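You operate a simulated robot arm through the tools that you are given. There is no shell and no other tool.

Carry out the task below with a simulated robot arm. There is one attempt and no reset: what you move stays moved.

JOB
Put things in order on the fitter's bench. At the end: the gold shim from the fitter's bench is on the brown flat carton (marked "HARBOUR"); the gold long bush stands on top of the green pad; the black work lamp stands on top of the brown slip pad; one of the markers from the fitter's bench is on top of the white small box (marked "CLIPS") on the fitter's bench; whatever was shut is shut again. Leave all else as you found it, and nothing knocked over. Set down upright: marker.

It is judged by the outcome, as a careful person would: the job done as asked, and still so three seconds after it is handed in. It fails if anything else is knocked over, pushed out of place, dropped, spilled or broken.

ROBOT AND FRAMES
A 7-joint arm with a two-finger parallel gripper, fixed in place. Base frame: the origin is at the foot of the arm, x ahead of it, y to its left, z up; the work surface is at about z = 0. Units: mm, rad, N and s.
With the tool pointing down near the work surface it reaches from about 220 to 580 mm from the base axis. Its first joint turns from -1.152 to 1.152 rad. Payload 2.5 kg.
The tool frame sits at the grasp point between the pads (the TCP): z along the fingers, y along the line on which they close. The tips reach 23 mm beyond it. Largest opening 94 mm; finger width 38, thickness 10; the body of the gripper, 54 by 96 mm, starts 39 mm behind the TCP.
Orientation is that of the tool frame in the base frame, as a unit quaternion [w, x, y, z]. With the fingers straight down and closing along the base's y, the tool's x points along the base's -x, its y along +y and its z along -z.

CONTROLS
- The arm moves only by the tool arm_command. Its argument "plan" is a list of rows, each a list of 7 numbers: the shift along the tool's x, y, z in mm, then the turn, a rotation vector about the tool's x, y, z in rad, then the finger opening in mm, from 0 to 94. In form: [[x, y, z, wx, wy, wz, fingers], ...]. A call has 1 to 20 rows; each row is the pose to reach, as a shift and turn from the pose commanded when the call began, along the tool's axes at that moment. Each row takes 0.2 s and may step no farther than 50 mm and 0.15 rad from the row before; otherwise, or with a gripper value out of range, the whole call is refused. A pose out of reach is approached as far as the arm can. The call stops where the force on the tool passes 40 N (or 10 N more than at its start, if that is more) or the arm is blocked; 0.2 s more then pass. Each finger travels about 108 mm/s and halts on what it meets, pressing with about 43 N; the grip force reading is that of the motor and also rises with nothing between the fingers. The clock runs only during rows and for 0.2 s after the last one: add rows that repeat a pose to give the fingers time. The reply holds the time, the measured pose of the TCP, the force on the tool along the base axes, the opening and the grip force, in the units named above and with some noise, with the torque about the TCP (base axes, N m) and any sound that the robot's microphone picked up.
- Cameras (640 x 400 px; columns grow to the right, rows downward): "scene" is fixed at [114.5, -406.2, 537.3]; the picture's right is [0.85, -0.52, 0.00], its down [-0.33, -0.53, -0.78] and it looks along [0.41, 0.67, -0.63] (base axes); focal length 244 px, centre (320, 200). "wrist" rides on the gripper at [86, 16, -74] in the tool frame; the picture's right is [-0.18, 0.98, 0.00], its down [-0.58, -0.11, -0.81] and it looks along [-0.79, -0.15, 0.59] (tool axes); focal length 243 px, centre (320, 200). There is no depth. A picture from a camera that has moved, and an enlarged one, comes with that camera's place and axes in the base frame and with its lens.
- grab_frame(camera): a new picture of that camera. No time passes.
- enlarge(camera, box): a new picture of the part [left, top, right, bottom] of that camera's present view, enlarged. No time passes.
- close_job(): hands the job in; it is judged then, once.

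Places have to be worked out from the pictures, the camera data and where the tool is seen. Open the gripper and draw the arm clear of the work before you hand the job in, unless the task says otherwise.

The tools are called after "Emit:" as name(argument=value, ...) on one line, values as JSON. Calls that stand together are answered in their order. arm_command: Moves the arm, as the interface text tells. Its arguments: {"type":"object","properties":{"plan":{"type":"array","items":{"type":"array","items":{"type":"number"}}}},"required":["plan"]} The other tools are called the same way: grab_frame (camera) takes a picture; enlarge (camera, box) takes an enlarged picture of a part of a camera's view; close_job () hands the job in.

At the start:

```text
time_s: 0.0
tool_pos: [366.2, 247.3, 348.3]
tcp_rot: [-0.001, 0.0, 1.0, 0.0]
wrist_force: [0.0, -0.3, -0.3]
wrist_torque: [0.01, -0.03, -0.02]
opening: 93.7
grasp_force: 0.1
```

scene: 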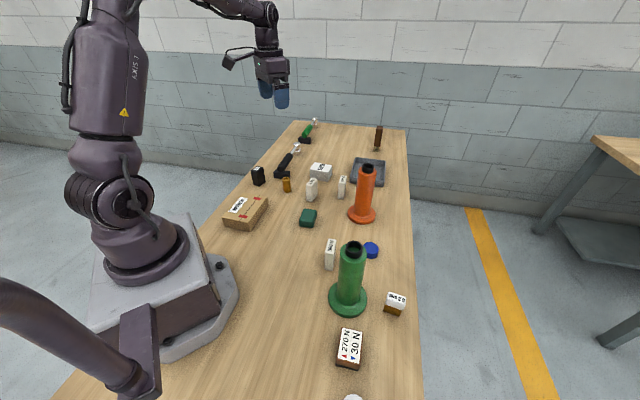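
wrist: 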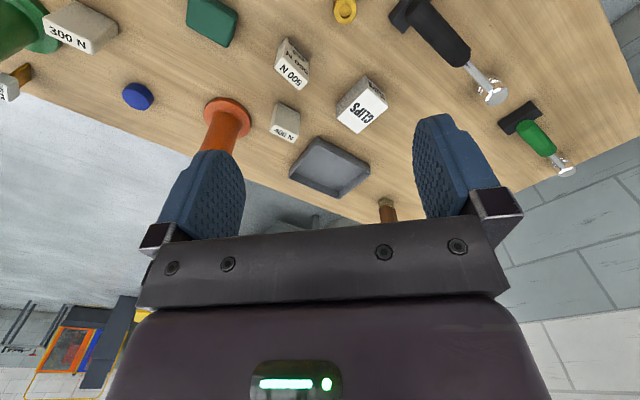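

I start by looking closely at the scene to identify the items.

Emit:
enlarge(camera="scene", box=[210, 110, 420, 240])

Emit:
enlarge(camera="scene", box=[210, 230, 430, 400])

Emit:
enlarge(camera="wrist", box=[0, 0, 320, 200])

Emit:
enlarge(camera="wrist", box=[260, 0, 600, 220])

```text
3.05 times, centred on (315, 175) of scene
camera zoom: at [114.5, -406.2, 537.3], right [0.85, -0.52, 0.0], down [-0.33, -0.53, -0.78], along [0.41, 0.67, -0.63], focal length 744 px, centre (335, 276)
```

zoom: 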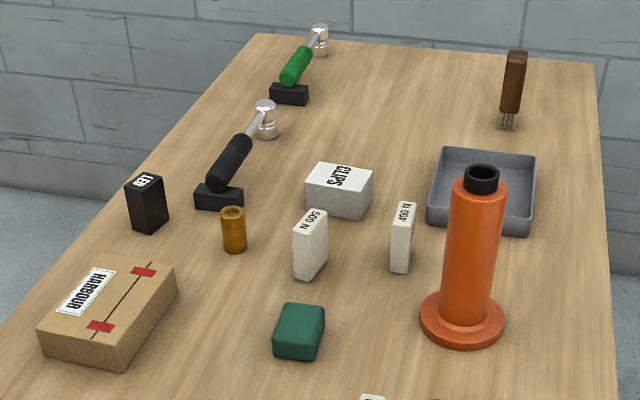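

```text
2.35 times, centred on (320, 315) of scene
camera zoom: at [114.5, -406.2, 537.3], right [0.85, -0.52, 0.0], down [-0.33, -0.53, -0.78], along [0.41, 0.67, -0.63], focal length 574 px, centre (320, -71)
```

zoom: 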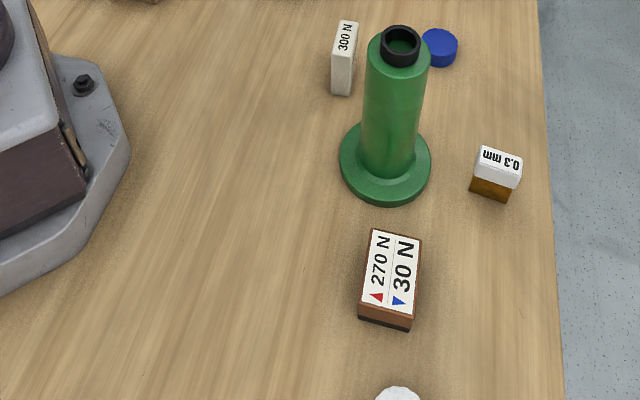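

```text
2.00 times, centred on (160, 100) of wrist
camera zoom: at [279.7, 264.1, 422.0], right [0.18, 0.98, 0.0], down [0.58, -0.11, 0.81], along [0.79, -0.15, -0.59], focal length 485 px, centre (640, 400)
```

zoom: 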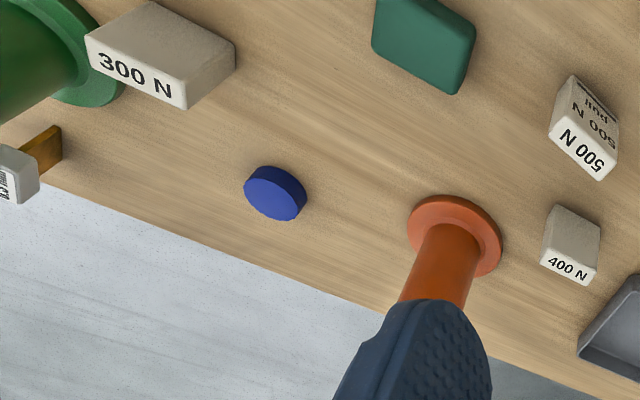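

```text
1.82 times, centred on (430, 110) of wrist
camera zoom: at [279.7, 264.1, 422.0], right [0.18, 0.98, 0.0], down [0.58, -0.11, 0.81], along [0.79, -0.15, -0.59], focal length 441 px, centre (120, 364)
```

zoom: 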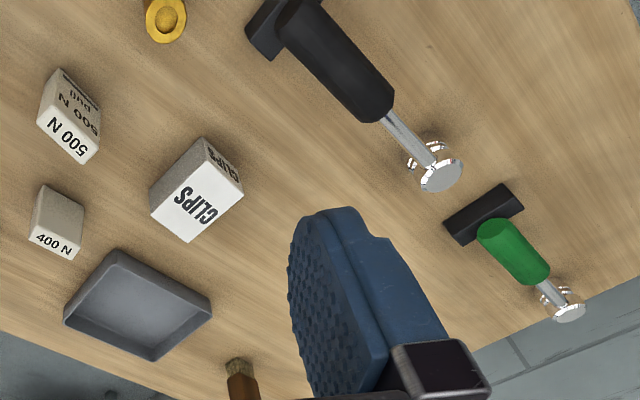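

The bench seems turned about 45° from the base axes. I judge the LED box near (326, 391), the bush near (391, 291), and the "0.3 mm" item near (401, -252); I move the gripper high over the LED box/black tool area for a closer look.

Emit:
arm_command(plan=[[9, 33, 30, 0, 0, 0, 94], [18, 66, 60, 0, 0, 0, 94], [27, 100, 90, 0, 0, 0, 94], [36, 120, 110, 0, 0, 0, 94]])

Emit:
grab_frame(camera="wrist")

Emit:
grab_frame(camera="scene")

```text
time_s: 1.0
tool_pos: [330.1, 368.0, 236.1]
tcp_rot: [0.0, 0.002, 1.0, -0.001]
wrist_force: [0.4, -0.5, 0.0]
wrist_torque: [0.0, -0.01, 0.01]
opening: 93.9
grasp_force: 0.0
```

```text
taken
camera wrist: at [243.0, 384.1, 311.6], right [0.18, 0.98, 0.0], down [0.58, -0.11, 0.81], along [0.79, -0.15, -0.59], focal length 243 px, centre (320, 200)
```

wrist: 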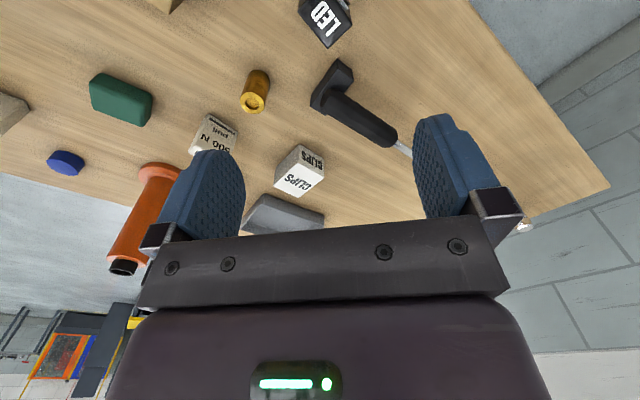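

```text
taken
```

scene: 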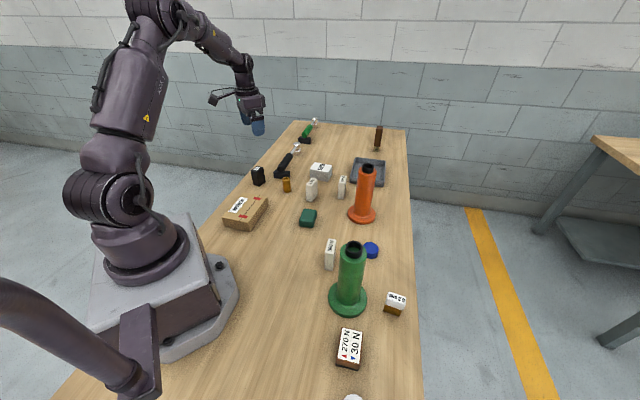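

The wrist view now shows the LED box, bush and the black tool more closely; I enlarge these parts.

Emit:
enlarge(camera="wrist", box=[220, 0, 440, 140])

Emit:
enlarge(camera="wrist", box=[60, 60, 340, 240])

Emit:
enlarge(camera="scene", box=[240, 110, 340, 200])

Emit:
enlarge(camera="scene", box=[310, 310, 400, 400])

```text
2.86 times, centred on (330, 70) of wrist
camera zoom: at [243.0, 384.1, 311.6], right [0.18, 0.98, 0.0], down [0.58, -0.11, 0.81], along [0.79, -0.15, -0.59], focal length 693 px, centre (291, 571)
```

zoom: 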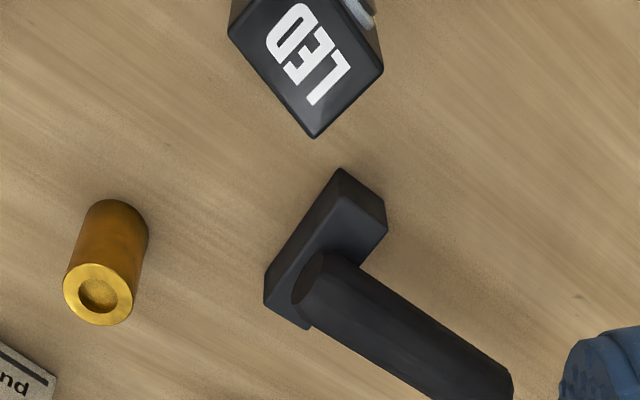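

```text
2.22 times, centred on (200, 150) of wrist
camera zoom: at [243.0, 384.1, 311.6], right [0.18, 0.98, 0.0], down [0.58, -0.11, 0.81], along [0.79, -0.15, -0.59], focal length 539 px, centre (587, 311)
```

zoom: 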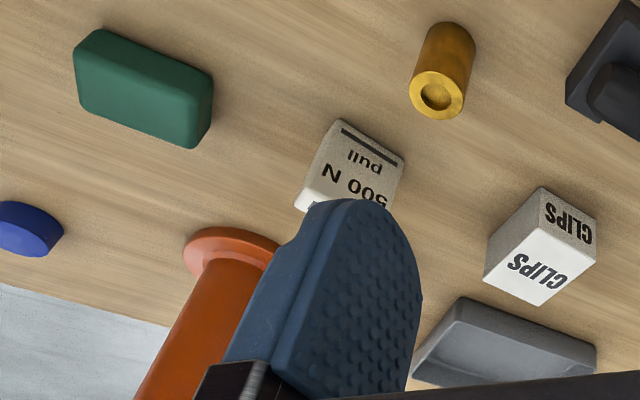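

```text
4.44 times, centred on (290, 155) of scene
camera zoom: at [114.5, -406.2, 537.3], right [0.85, -0.52, 0.0], down [-0.33, -0.53, -0.78], along [0.41, 0.67, -0.63], focal length 1084 px, centre (453, 400)
```

zoom: 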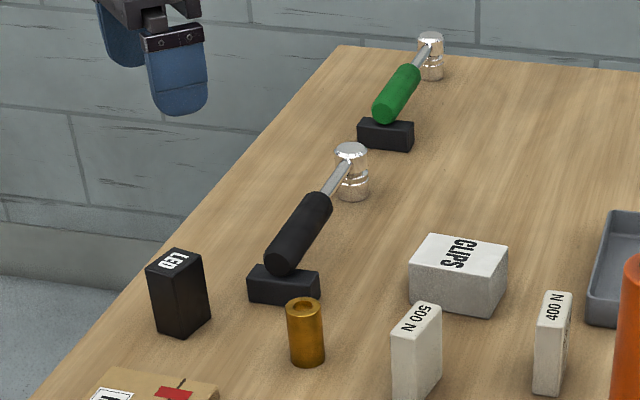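

```text
4.44 times, centred on (355, 355) of scene
camera zoom: at [114.5, -406.2, 537.3], right [0.85, -0.52, 0.0], down [-0.33, -0.53, -0.78], along [0.41, 0.67, -0.63], focal length 1084 px, centre (164, -489)
```

zoom: 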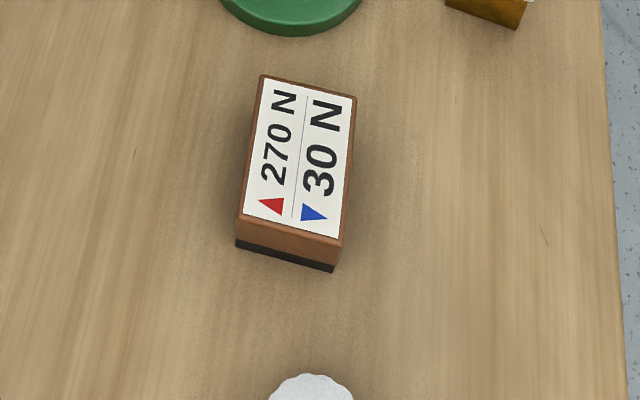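

The LED item has a lens on its side, so it is the black work lamp; the "270 N / 30 N" block is brown with a dark rubber foot (the slip pad). Next I fly across to see the 300 N block, the cones and the near end of the bench.

Emit:
arm_command(plan=[[4, -44, -4, 0, 0, 0, 94], [8, -88, -8, 0, 0, 0, 94], [12, -132, -12, 0, 0, 0, 94], [16, -176, -16, 0, 0, 0, 94], [20, -220, -20, 0, 0, 0, 94], [24, -264, -24, 0, 0, 0, 94], [28, -308, -28, 0, 0, 0, 94], [32, -350, -32, 0, 0, 0, 94], [36, -390, -36, 0, 0, 0, 94]])

Emit:
grab_frame(camera="wrist")

Emit:
enlarge(camera="wrist", box=[0, 0, 320, 200])

Emit:
enlarge(camera="wrist", box=[320, 0, 640, 200])

```text
time_s: 3.0
tool_pos: [293.5, -22.4, 272.9]
tcp_rot: [0.0, 0.0, 1.0, -0.001]
wrist_force: [0.0, -0.3, -0.9]
wrist_torque: [0.0, 0.01, 0.01]
opening: 94.1
grasp_force: 0.1
```

```text
taken
camera wrist: at [207.2, -6.6, 348.0], right [0.18, 0.98, 0.0], down [0.58, -0.11, 0.81], along [0.79, -0.15, -0.59], focal length 243 px, centre (320, 200)
```

wrist: 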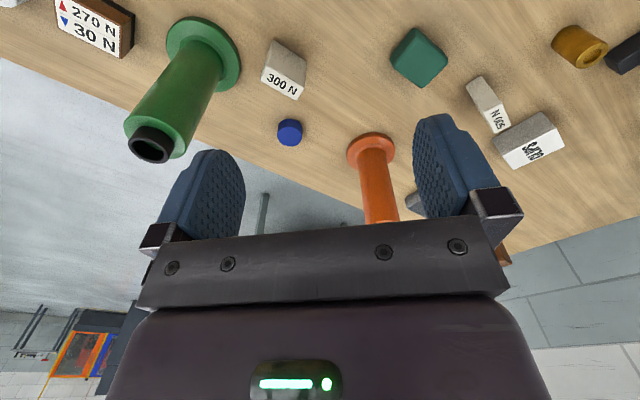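

```text
2.00 times, centred on (160, 100) of wrist
camera zoom: at [207.2, -6.6, 348.0], right [0.18, 0.98, 0.0], down [0.58, -0.11, 0.81], along [0.79, -0.15, -0.59], focal length 485 px, centre (640, 400)
```

zoom: 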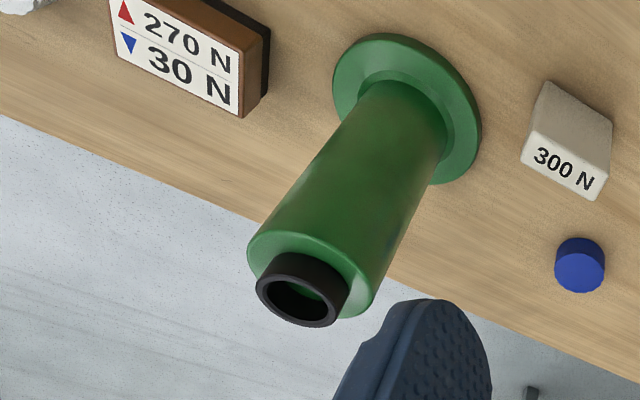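

```text
2.00 times, centred on (480, 100) of wrist
camera zoom: at [207.2, -6.6, 348.0], right [0.18, 0.98, 0.0], down [0.58, -0.11, 0.81], along [0.79, -0.15, -0.59], focal length 485 px, centre (0, 400)
```

zoom: 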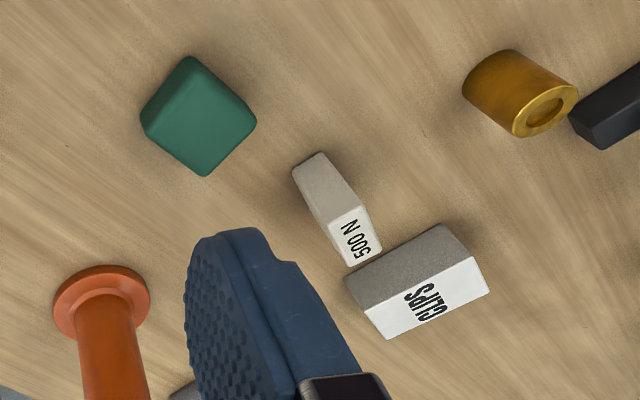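

The 300 N block, cones and blue disc are visible with the slip pad at the left. I now move to look at the near end of the bench (slip pad, shim, and the white thing at the edge of view).

Emit:
arm_command(plan=[[10, -42, 0, 0, 0, 0, 94], [20, -84, 0, 0, 0, 0, 94], [30, -126, 0, 0, 0, 0, 94], [40, -168, 0, 0, 0, 0, 94], [50, -200, 0, 0, 0, 0, 94]])

Emit:
grab_frame(camera="wrist")

Emit:
enlarge(camera="wrist", box=[0, 0, 320, 200])

Emit:
enlarge(camera="wrist", box=[220, 0, 540, 200])

```text
time_s: 4.2
tool_pos: [243.5, -223.2, 274.1]
tcp_rot: [0.0, 0.0, 1.0, -0.001]
wrist_force: [-0.5, -0.3, 0.7]
wrist_torque: [0.01, 0.0, 0.05]
opening: 93.9
grasp_force: 0.0
```

```text
taken
camera wrist: at [156.5, -206.1, 347.7], right [0.18, 0.98, 0.0], down [0.58, -0.11, 0.81], along [0.79, -0.15, -0.59], focal length 243 px, centre (320, 200)
```

wrist: 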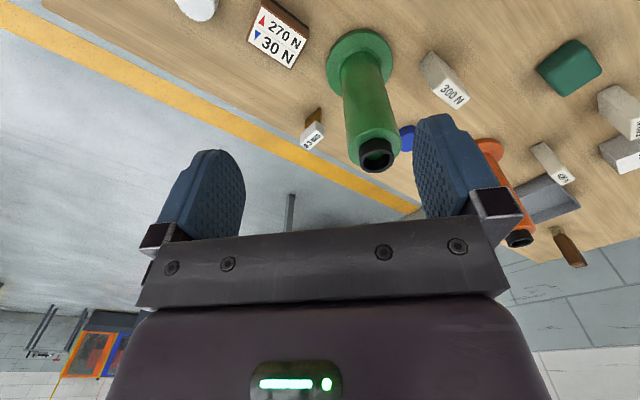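

```text
2.00 times, centred on (160, 100) of wrist
camera zoom: at [156.5, -206.1, 347.7], right [0.18, 0.98, 0.0], down [0.58, -0.11, 0.81], along [0.79, -0.15, -0.59], focal length 485 px, centre (640, 400)
```

zoom: 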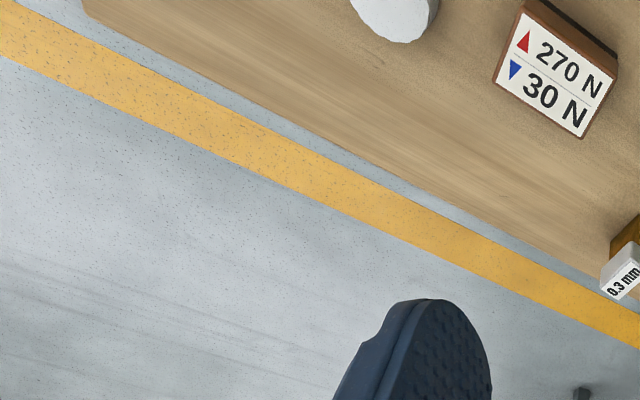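

```text
2.00 times, centred on (380, 100) of wrist
camera zoom: at [156.5, -206.1, 347.7], right [0.18, 0.98, 0.0], down [0.58, -0.11, 0.81], along [0.79, -0.15, -0.59], focal length 485 px, centre (200, 400)
```

zoom: 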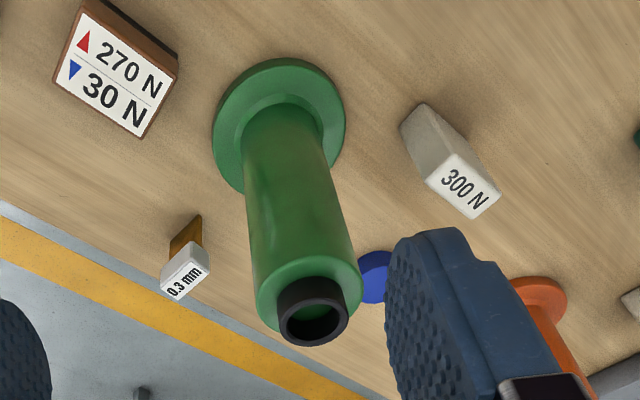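

Near end: white fluted disc, slip pad, and the "0.3 mm" item which looks like a gold piece with a white label cap. I move closer above the 0.3 mm item, keeping the fingertips above the green cone's top.

Emit:
arm_command(plan=[[-40, -7, 10, 0, 0, 0, 94], [-80, -14, 25, 0, 0, 0, 94], [-115, -22, 45, 0, 0, 0, 94], [-150, -30, 65, 0, 0, 0, 94]])

Emit:
grab_frame(camera="wrist")

Emit:
enlarge(camera="wrist", box=[240, 0, 440, 140])

Emit:
grab_frame(camera="scene")

```text
time_s: 5.2
tool_pos: [395.4, -251.7, 207.7]
tcp_rot: [0.001, 0.001, 1.0, 0.0]
wrist_force: [-0.5, -0.5, -0.6]
wrist_torque: [-0.02, -0.01, -0.01]
opening: 94.0
grasp_force: 0.0
```

```text
taken
camera wrist: at [308.0, -235.5, 282.3], right [0.19, 0.98, 0.0], down [0.58, -0.11, 0.81], along [0.79, -0.15, -0.59], focal length 243 px, centre (320, 200)
```

wrist: 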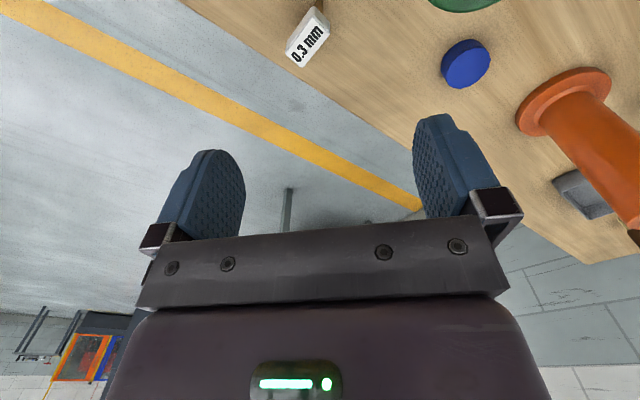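

```text
2.86 times, centred on (340, 70) of wrist
camera zoom: at [308.0, -235.5, 282.3], right [0.19, 0.98, 0.0], down [0.58, -0.11, 0.81], along [0.79, -0.15, -0.59], focal length 693 px, centre (263, 571)
```

zoom: 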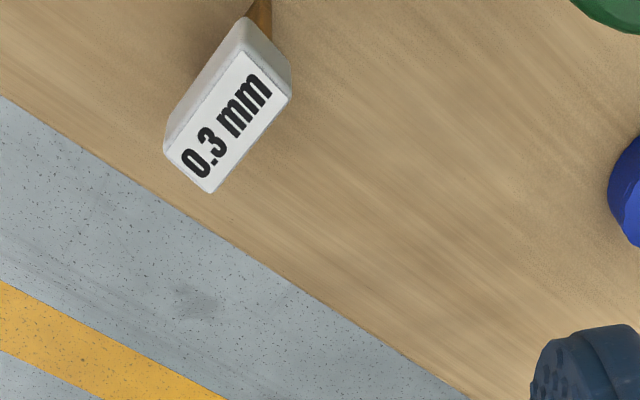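

```text
taken
```

scene: 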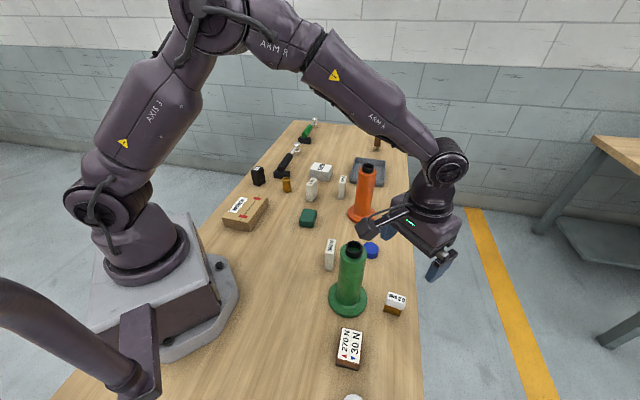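

I enlarge the scene camera on the 0.3 mm item, blue disc and 300 N block to see their shapes.

Emit:
enlarge(camera="scene", box=[370, 280, 420, 330])

Emit:
enlarge(camera="scene", box=[315, 230, 385, 280])

Emit:
enlarge(camera="scene", box=[300, 150, 390, 210])

Emit:
enlarge(camera="scene", box=[215, 160, 325, 235])

```text
8.00 times, centred on (395, 305) of scene
camera zoom: at [114.4, -406.2, 537.3], right [0.85, -0.52, 0.0], down [-0.33, -0.53, -0.78], along [0.41, 0.67, -0.63], focal length 1952 px, centre (-280, -640)
```

zoom: 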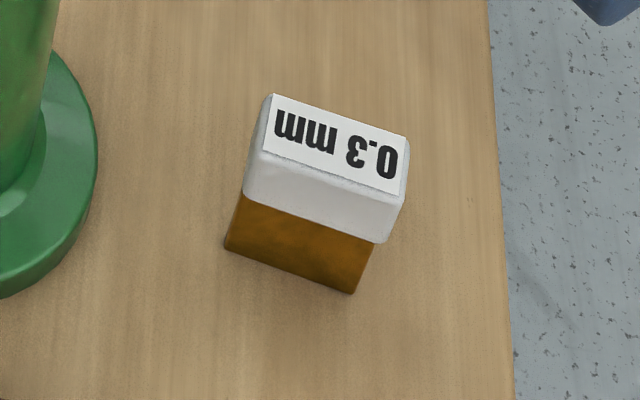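

```text
8.00 times, centred on (350, 255) of scene
camera zoom: at [114.4, -406.2, 537.3], right [0.85, -0.52, 0.0], down [-0.33, -0.53, -0.78], along [0.41, 0.67, -0.63], focal length 1952 px, centre (80, -240)
```

zoom: 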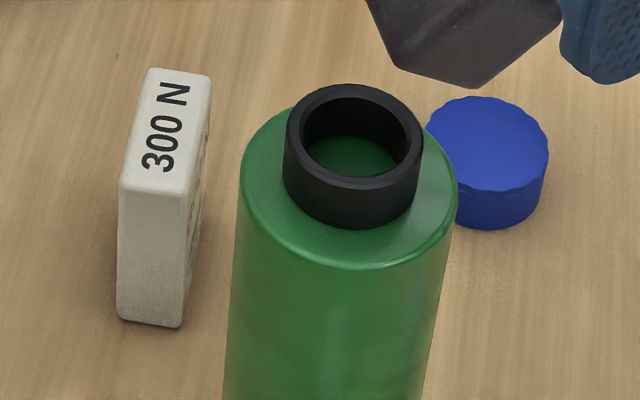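

```text
6.67 times, centred on (345, 180) of scene
camera zoom: at [114.4, -406.2, 537.3], right [0.85, -0.52, 0.0], down [-0.33, -0.53, -0.78], along [0.41, 0.67, -0.63], focal length 1627 px, centre (153, 333)
```

zoom: 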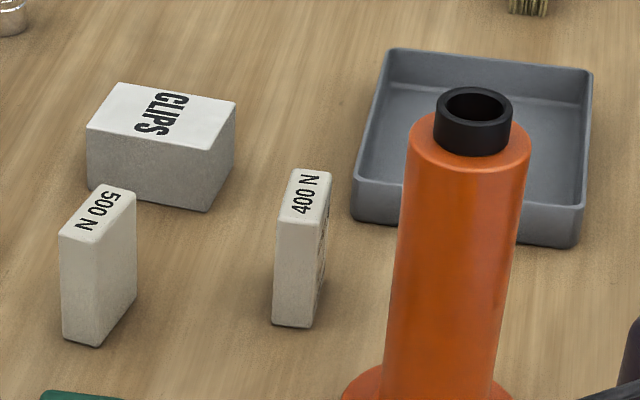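

```text
5.33 times, centred on (270, 198) of scene
camera zoom: at [114.4, -406.2, 537.3], right [0.85, -0.52, 0.0], down [-0.33, -0.53, -0.78], along [0.41, 0.67, -0.63], focal length 1301 px, centre (587, 213)
```

zoom: 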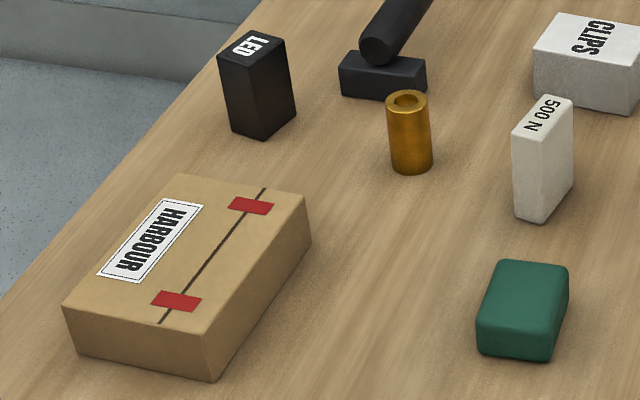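

The 0.3 mm item is a gold block (~35x16x30) with a white label block on top. I enlarge further to read the side text on the N-blocks and inspect the carton seam and 0.3 mm item.

Emit:
enlarge(camera="scene", box=[322, 235, 346, 275])

Emit:
enlarge(camera="scene", box=[334, 172, 350, 202])

Emit:
enlarge(camera="scene", box=[340, 385, 365, 400])

Emit:
enlarge(camera="scene", box=[560, 120, 640, 300])

```text
10.00 times, centred on (334, 255) of scene
camera zoom: at [114.4, -406.2, 537.3], right [0.85, -0.52, 0.0], down [-0.33, -0.53, -0.78], along [0.41, 0.67, -0.63], focal length 2440 px, centre (180, -350)
```

zoom: 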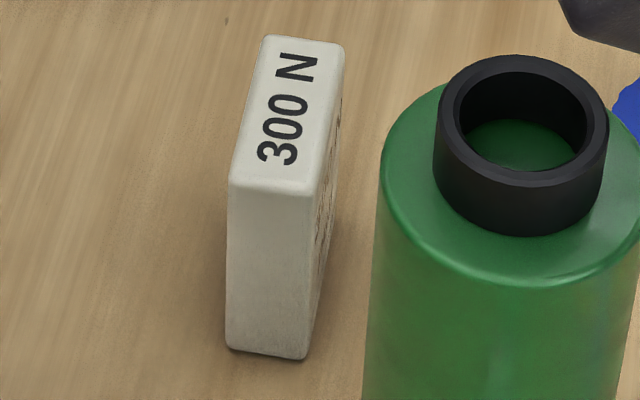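

```text
13.33 times, centred on (342, 187) of scene
camera zoom: at [114.4, -406.2, 537.3], right [0.85, -0.52, 0.0], down [-0.33, -0.53, -0.78], along [0.41, 0.67, -0.63], focal length 3253 px, centre (27, 373)
```

zoom: 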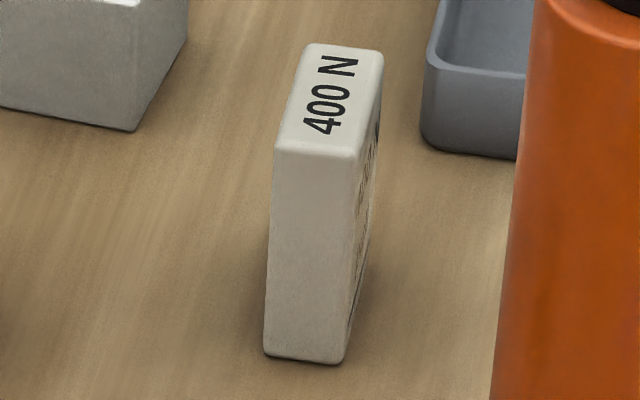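

```text
16.00 times, centred on (352, 392) of scene
camera zoom: at [114.4, -406.2, 537.3], right [0.85, -0.52, 0.0], down [-0.33, -0.53, -0.78], along [0.41, 0.67, -0.63], focal length 3904 px, centre (-200, -2880)
```

zoom: 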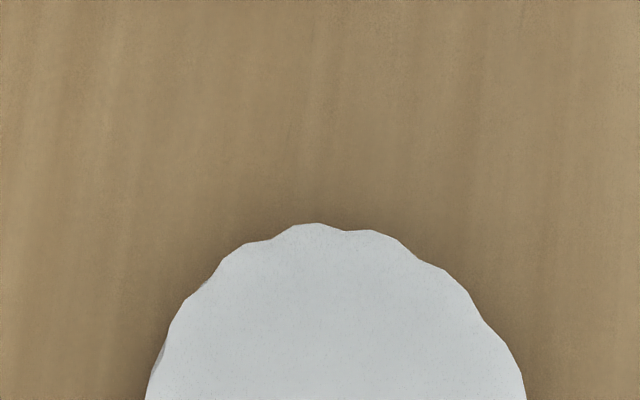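

```text
2.22 times, centred on (600, 210) of scene
camera zoom: at [114.4, -406.2, 537.3], right [0.85, -0.52, 0.0], down [-0.33, -0.53, -0.78], along [0.41, 0.67, -0.63], focal length 542 px, centre (-302, 178)
```

zoom: 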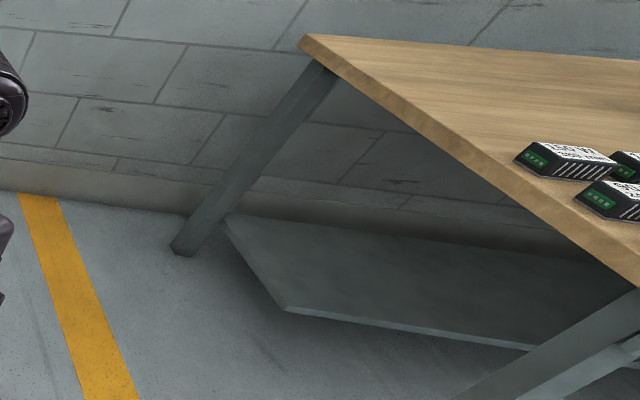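

The discs are fluted caps; the N-blocks carry side text. I will first deal with the gold shim: turn the tool 35° (closing along its 35 mm side, camera kept away from the green cone) and descend to ~z 130 for a close look.

Emit:
arm_command(plan=[[0, 0, 0, 0, 0, -0.12, 64], [0, 0, 0, 0, 0, -0.24, 64], [0, 0, 0, 0, 0, -0.36, 64], [0, 0, 15, 0, 0, -0.48, 64], [0, 0, 45, 0, 0, -0.61, 64], [0, 0, 75, 0, 0, -0.61, 64]])

Emit:
grab_frame(camera="wrist")

Emit:
grab_frame(camera="scene")

```text
time_s: 6.6
tool_pos: [394.1, -251.3, 133.7]
tcp_rot: [0.0, -0.301, 0.954, 0.0]
wrist_force: [0.9, -0.3, 0.3]
wrist_torque: [-0.03, -0.01, 0.04]
opening: 64.0
grasp_force: 0.1
```

```text
taken
camera wrist: at [313.4, -287.8, 207.8], right [-0.41, 0.91, 0.0], down [0.54, 0.24, 0.81], along [0.73, 0.33, -0.59], focal length 243 px, centre (320, 200)
```

wrist: 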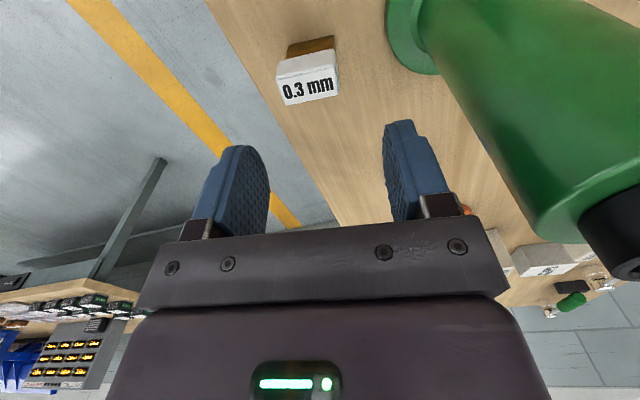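

```text
taken
```

scene: 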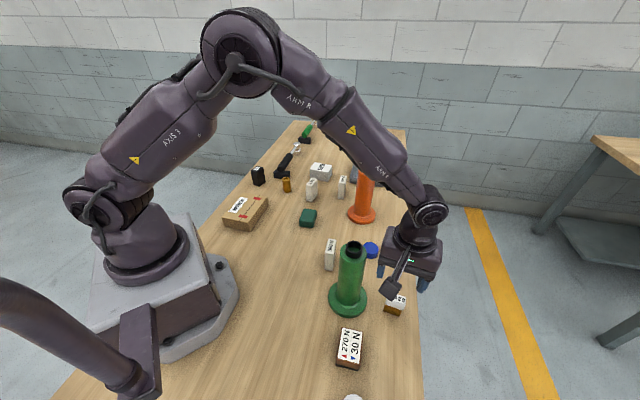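

The tool turned as expected and the shim lies below the fingers; I enlarge it.

Emit:
enlarge(camera="wrist", box=[250, 20, 370, 120])

Emit:
enlarge(camera="wrist", box=[360, 0, 640, 200])

Emit:
enlarge(camera="wrist", box=[0, 260, 160, 400])

```text
4.00 times, centred on (310, 70) of wrist
camera zoom: at [313.4, -287.8, 207.8], right [-0.41, 0.91, 0.0], down [0.54, 0.24, 0.81], along [0.73, 0.33, -0.59], focal length 970 px, centre (360, 720)
```

zoom: 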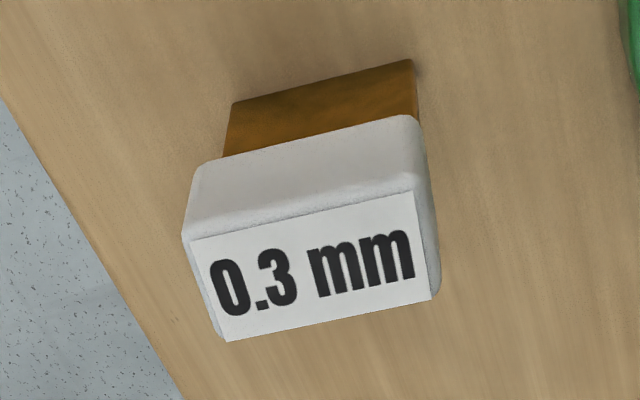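

```text
2.00 times, centred on (500, 100) of wrist
camera zoom: at [313.4, -287.8, 207.8], right [-0.41, 0.91, 0.0], down [0.54, 0.24, 0.81], along [0.73, 0.33, -0.59], focal length 485 px, centre (-40, 400)
```

zoom: 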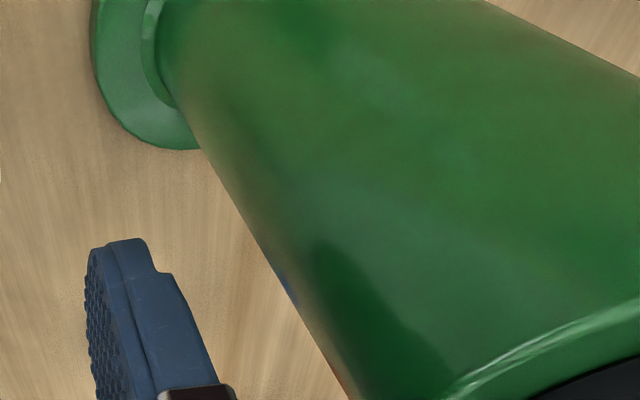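

```text
2.86 times, centred on (80, 330) of wrist
camera zoom: at [313.4, -287.8, 207.8], right [-0.41, 0.91, 0.0], down [0.54, 0.24, 0.81], along [0.73, 0.33, -0.59], focal length 693 px, centre (1006, -171)
```

zoom: 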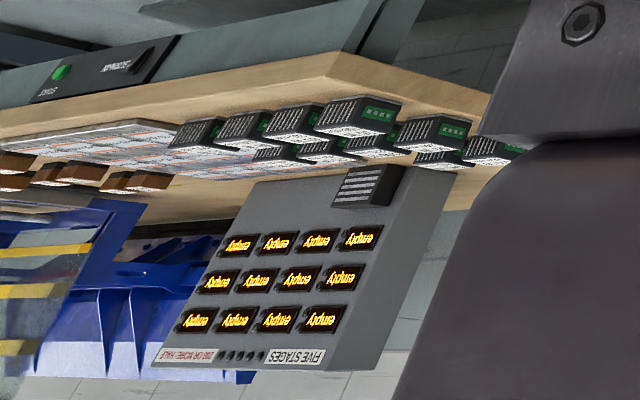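

I judge the shim's top centre at about (393, -259), 36 x 17 mm, 54 tall, long side at 125°, matching the tool's closing line. I shift over it and go down to z≈36 with fingers at 60 mm, then check before closing.

Emit:
arm_command(plan=[[4.6, -5.5, 0, 0, 0, 0, 60], [4.6, -5.5, 35, 0, 0, 0, 60], [4.6, -5.5, 70, 0, 0, 0, 60], [4.6, -5.5, 97, 0, 0, 0, 60]])

Emit:
grab_frame(camera="wrist")

Emit:
grab_frame(camera="scene")

```text
time_s: 7.6
tool_pos: [394.9, -259.4, 35.2]
tcp_rot: [0.0, -0.3, 0.954, -0.001]
wrist_force: [0.6, -0.2, 0.2]
wrist_torque: [-0.01, -0.01, 0.0]
opening: 60.0
grasp_force: 0.1
```

```text
taken
camera wrist: at [314.0, -295.7, 110.0], right [-0.41, 0.91, 0.0], down [0.54, 0.24, 0.81], along [0.74, 0.33, -0.59], focal length 243 px, centre (320, 200)
```

wrist: 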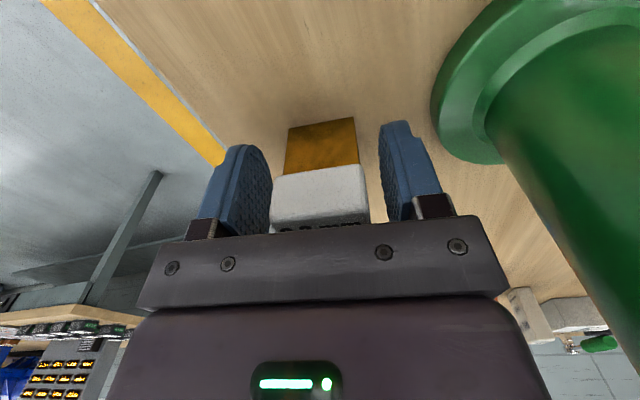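

```text
taken
```

scene: 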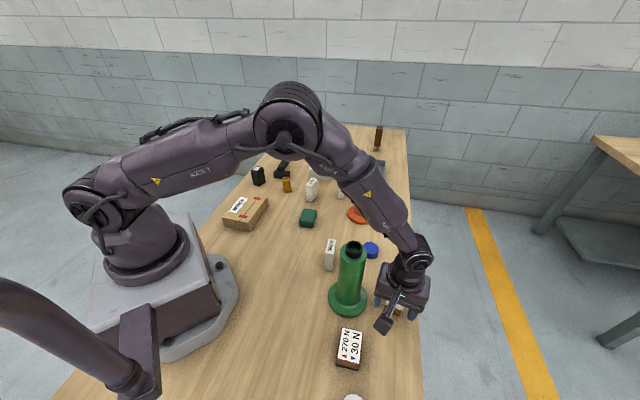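

The shim is centred between the pads with clearance to the cone's flange. I close the fingers gently and hold to let them settle.

Emit:
arm_command(plan=[[0, 0, 0, 0, 0, 0, 45], [0, 0, 0, 0, 0, 0, 30], [0, 0, 0, 0, 0, 0, 25], [0, 0, 0, 0, 0, 0, 25]])

Emit:
enlarge(camera="wrist", box=[200, 80, 440, 240])

```text
time_s: 8.6
tool_pos: [395.4, -259.4, 35.3]
tcp_rot: [-0.001, -0.299, 0.954, 0.001]
wrist_force: [0.5, 0.5, 0.0]
wrist_torque: [0.01, 0.01, -0.02]
opening: 37.4
grasp_force: 43.6
```

```text
2.50 times, centred on (320, 160) of wrist
camera zoom: at [314.0, -295.6, 110.4], right [-0.41, 0.91, 0.0], down [0.54, 0.24, 0.81], along [0.73, 0.33, -0.59], focal length 606 px, centre (320, 300)
```

zoom: 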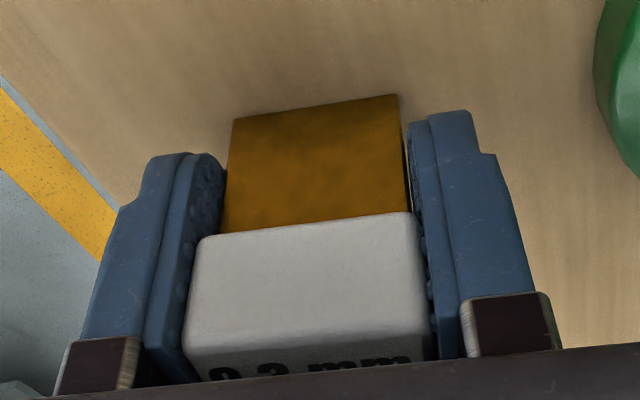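

The pads hold the white head at 37.4 mm wide. I lift by 15 mm to see whether the gold part comes along.

Emit:
arm_command(plan=[[0, 0, -5, 0, 0, 0, 25], [0, 0, -10, 0, 0, 0, 25], [0, 0, -15, 0, 0, 0, 25]])

Emit:
enlarge(camera="wrist", box=[200, 80, 440, 240])

Emit:
enlarge(camera="scene", box=[340, 250, 450, 340])

```text
time_s: 9.4
tool_pos: [393.4, -259.1, 51.2]
tcp_rot: [-0.001, -0.3, 0.954, 0.0]
wrist_force: [1.2, 0.6, -0.6]
wrist_torque: [0.01, 0.02, 0.0]
opening: 37.1
grasp_force: 43.0
```

```text
2.50 times, centred on (320, 160) of wrist
camera zoom: at [313.2, -295.4, 126.0], right [-0.41, 0.91, 0.0], down [0.54, 0.24, 0.81], along [0.73, 0.33, -0.59], focal length 606 px, centre (320, 300)
```

zoom: 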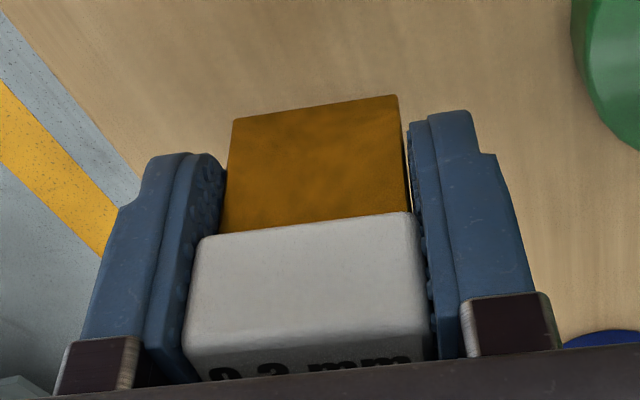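

```text
4.44 times, centred on (395, 295) of scene
camera zoom: at [114.5, -406.2, 537.3], right [0.85, -0.52, 0.0], down [-0.33, -0.53, -0.78], along [0.41, 0.67, -0.63], focal length 1084 px, centre (-13, -222)
```

zoom: 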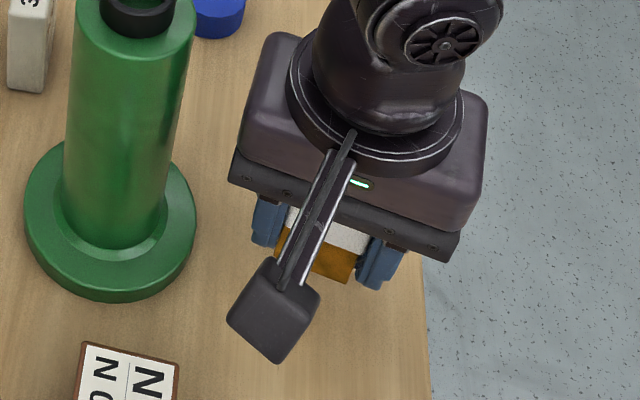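

The gold part rose with the white head, so it is one piece. I lift to z≈245 and carry it over the bench toward the carton at about (222, 218).

Emit:
arm_command(plan=[[0, 0, -40, 0, 0, 0, 25], [0, 0, -80, 0, 0, 0, 25], [0, 0, -120, 0, 0, 0, 25], [0, 0, -160, 0, 0, 0, 25], [0, 0, -195, 0, 0, 0, 25], [-11, 41, -195, 0, 0, 0, 25], [-22, 82, -195, 0, 0, 0, 25], [-33, 122, -195, 0, 0, 0, 25], [-44, 163, -195, 0, 0, 0, 25], [-55, 204, -195, 0, 0, 0, 25], [-66, 245, -195, 0, 0, 0, 25], [-77, 286, -195, 0, 0, 0, 25], [-89, 326, -195, 0, 0, 0, 25], [-100, 367, -195, 0, 0, 0, 25], [-111, 408, -195, 0, 0, 0, 25], [-122, 449, -195, 0, 0, 0, 25], [-133, 489, -195, 0, 0, 0, 25]])

Emit:
grab_frame(camera="wrist")

Emit:
grab_frame(camera="scene")

```text
time_s: 13.0
tool_pos: [223.1, 218.2, 246.5]
tcp_rot: [0.0, -0.301, 0.954, 0.0]
wrist_force: [0.8, 0.1, -1.4]
wrist_torque: [-0.02, 0.0, -0.02]
opening: 37.2
grasp_force: 43.6
```

```text
taken
camera wrist: at [143.4, 182.1, 320.2], right [-0.41, 0.91, 0.0], down [0.54, 0.24, 0.81], along [0.74, 0.33, -0.59], focal length 243 px, centre (320, 200)
```

wrist: 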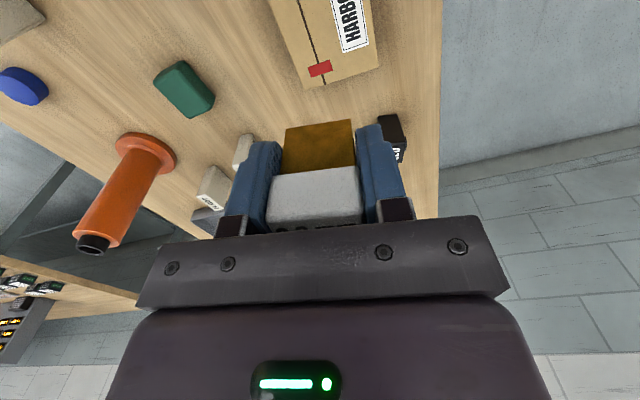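

```text
taken
```

scene: 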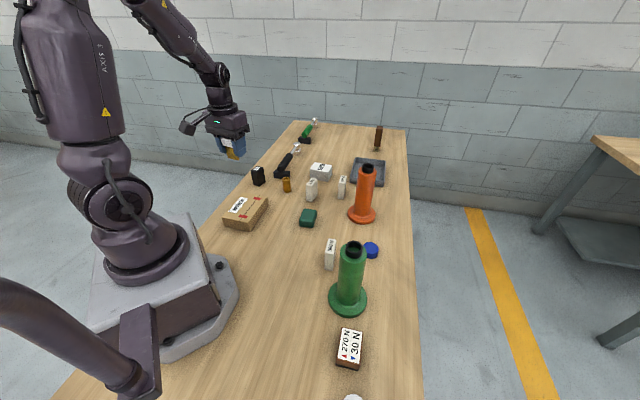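

The shim is held steady above the carton. I enlarge the wrist view to pin down the carton's edges.

Emit:
enlarge(camera="wrist", box=[240, 0, 420, 120])

Emit:
enlarge(camera="scene", box=[210, 185, 280, 240])

```text
3.33 times, centred on (330, 60) of wrist
camera zoom: at [143.4, 182.1, 320.2], right [-0.41, 0.91, 0.0], down [0.54, 0.24, 0.81], along [0.74, 0.33, -0.59], focal length 809 px, centre (287, 667)
```

zoom: 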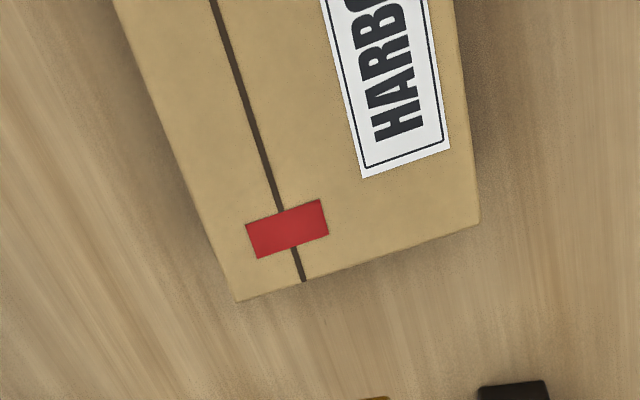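

```text
7.27 times, centred on (245, 212) of scene
camera zoom: at [114.4, -406.2, 537.3], right [0.85, -0.52, 0.0], down [-0.33, -0.53, -0.78], along [0.41, 0.67, -0.63], focal length 1775 px, centre (866, 109)
```

zoom: 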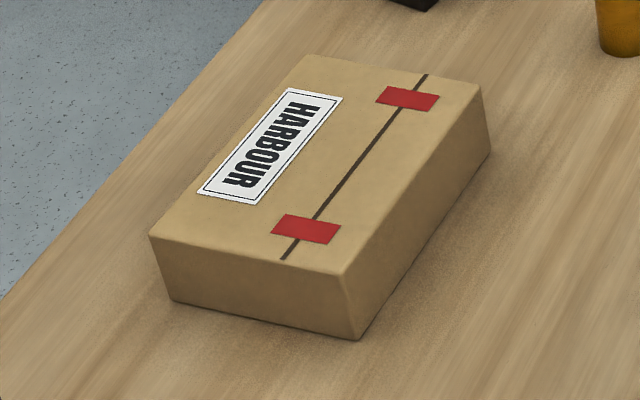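

Carton top comes out at z≈35 with centre about (223, 221). I lower the shim to ~2 mm above it.

Emit:
arm_command(plan=[[-1.7, 2.5, 35, 0, 0, 0, 25], [-1.7, 2.5, 70, 0, 0, 0, 25], [-1.7, 2.5, 105, 0, 0, 0, 25], [-1.7, 2.5, 135, 0, 0, 0, 25], [-1.7, 2.5, 155, 0, 0, 0, 25], [-1.7, 2.5, 166, 0, 0, 0, 25], [-1.7, 2.5, 172, 0, 0, 0, 25]])

Emit:
grab_frame(camera="wrist")

Emit:
enlarge(camera="scene", box=[190, 150, 300, 240])

```text
time_s: 14.6
tool_pos: [223.5, 219.9, 75.7]
tcp_rot: [0.0, -0.3, 0.954, 0.0]
wrist_force: [-3.0, -3.1, 11.2]
wrist_torque: [-0.1, 0.12, 0.04]
opening: 37.4
grasp_force: 43.0
```

```text
taken
camera wrist: at [142.4, 184.3, 149.8], right [-0.41, 0.91, 0.0], down [0.54, 0.24, 0.81], along [0.73, 0.33, -0.59], focal length 243 px, centre (320, 200)
```

wrist: 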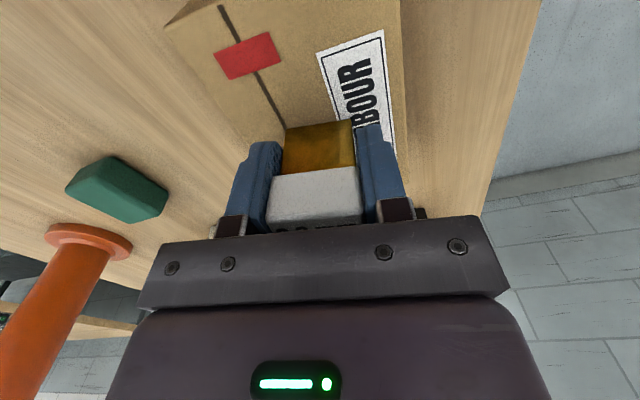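

```text
4.44 times, centred on (245, 195) of scene
camera zoom: at [114.4, -406.2, 537.3], right [0.85, -0.52, 0.0], down [-0.33, -0.53, -0.78], along [0.41, 0.67, -0.63], focal length 1084 px, centre (653, 222)
```

zoom: 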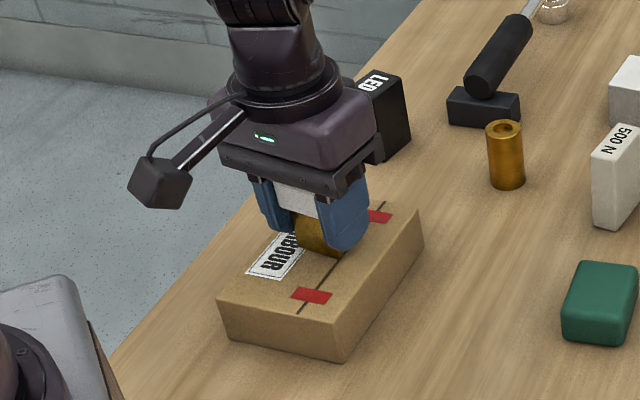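

Contact is felt (11 N up) at TCP z≈75.7, so the shim's base rests on the carton. I ease up by 1 mm and open the fingers.

Emit:
arm_command(plan=[[0, 0, -1, 0, 0, 0, 25], [0, 0, -1, 0, 0, 0, 36], [0, 0, -1, 0, 0, 0, 44], [0, 0, -1, 0, 0, 0, 56], [0, 0, -1, 0, 0, 0, 60]])

Emit:
grab_frame(camera="wrist")

Emit:
enlarge(camera="scene", box=[190, 150, 300, 240])

```text
time_s: 15.8
tool_pos: [223.8, 221.2, 76.3]
tcp_rot: [0.0, -0.3, 0.954, 0.0]
wrist_force: [0.1, 0.9, -0.6]
wrist_torque: [0.01, 0.01, 0.02]
opening: 60.4
grasp_force: 0.1
```

```text
taken
camera wrist: at [142.4, 184.4, 150.5], right [-0.41, 0.91, 0.0], down [0.54, 0.24, 0.81], along [0.73, 0.33, -0.59], focal length 243 px, centre (320, 200)
```

wrist: 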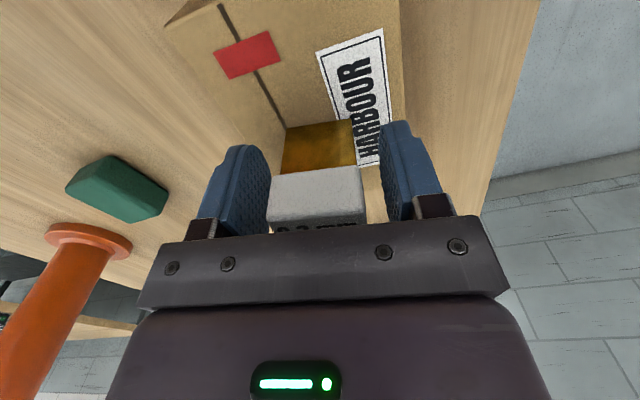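

```text
4.44 times, centred on (245, 195) of scene
camera zoom: at [114.5, -406.2, 537.3], right [0.85, -0.52, 0.0], down [-0.33, -0.53, -0.78], along [0.41, 0.67, -0.63], focal length 1084 px, centre (653, 222)
```

zoom: 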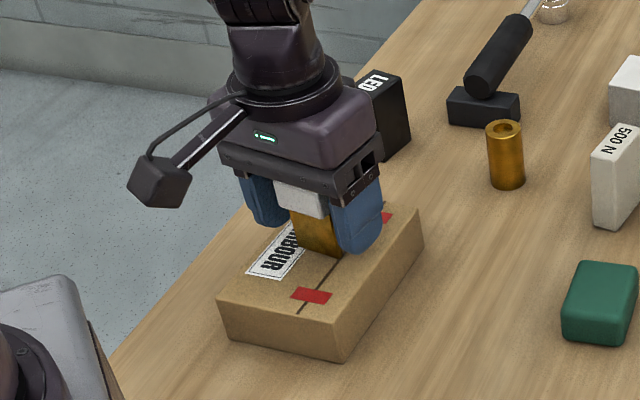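

The shim stands on the carton. I back straight up and go over to the gold bush near (391, 291) for a close look.

Emit:
arm_command(plan=[[0, 0, -30, 0, 0, 0, 64], [0, 0, -70, 0, 0, 0, 64], [0, 0, -110, 0, 0, 0, 64], [-36, -8, -120, 0, 0, 0, 64], [-72, -16, -120, 0, 0, 0, 64], [-108, -24, -120, 0, 0, 0, 64], [-144, -32, -110, 0, 0, 0, 64], [-177, -38.5, -85, 0, 0, 0, 64]])

Emit:
grab_frame(camera="wrist")

Emit:
grab_frame(camera="scene")

```text
time_s: 17.6
tool_pos: [390.9, 289.7, 161.0]
tcp_rot: [0.001, -0.3, 0.954, 0.0]
wrist_force: [-0.5, -0.7, 0.0]
wrist_torque: [-0.02, -0.01, 0.01]
opening: 63.7
grasp_force: 0.0
```

```text
taken
camera wrist: at [310.5, 254.7, 235.3], right [-0.41, 0.91, 0.0], down [0.54, 0.24, 0.81], along [0.73, 0.33, -0.59], focal length 243 px, centre (320, 200)
```

wrist: 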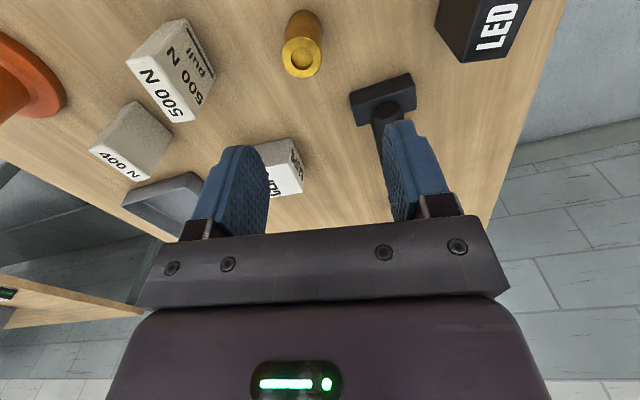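

```text
taken
```

scene: 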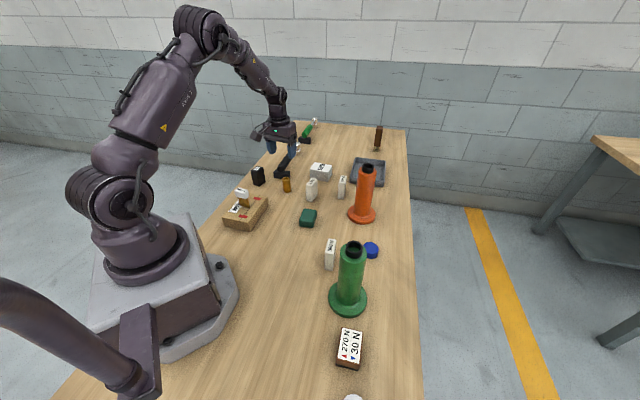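

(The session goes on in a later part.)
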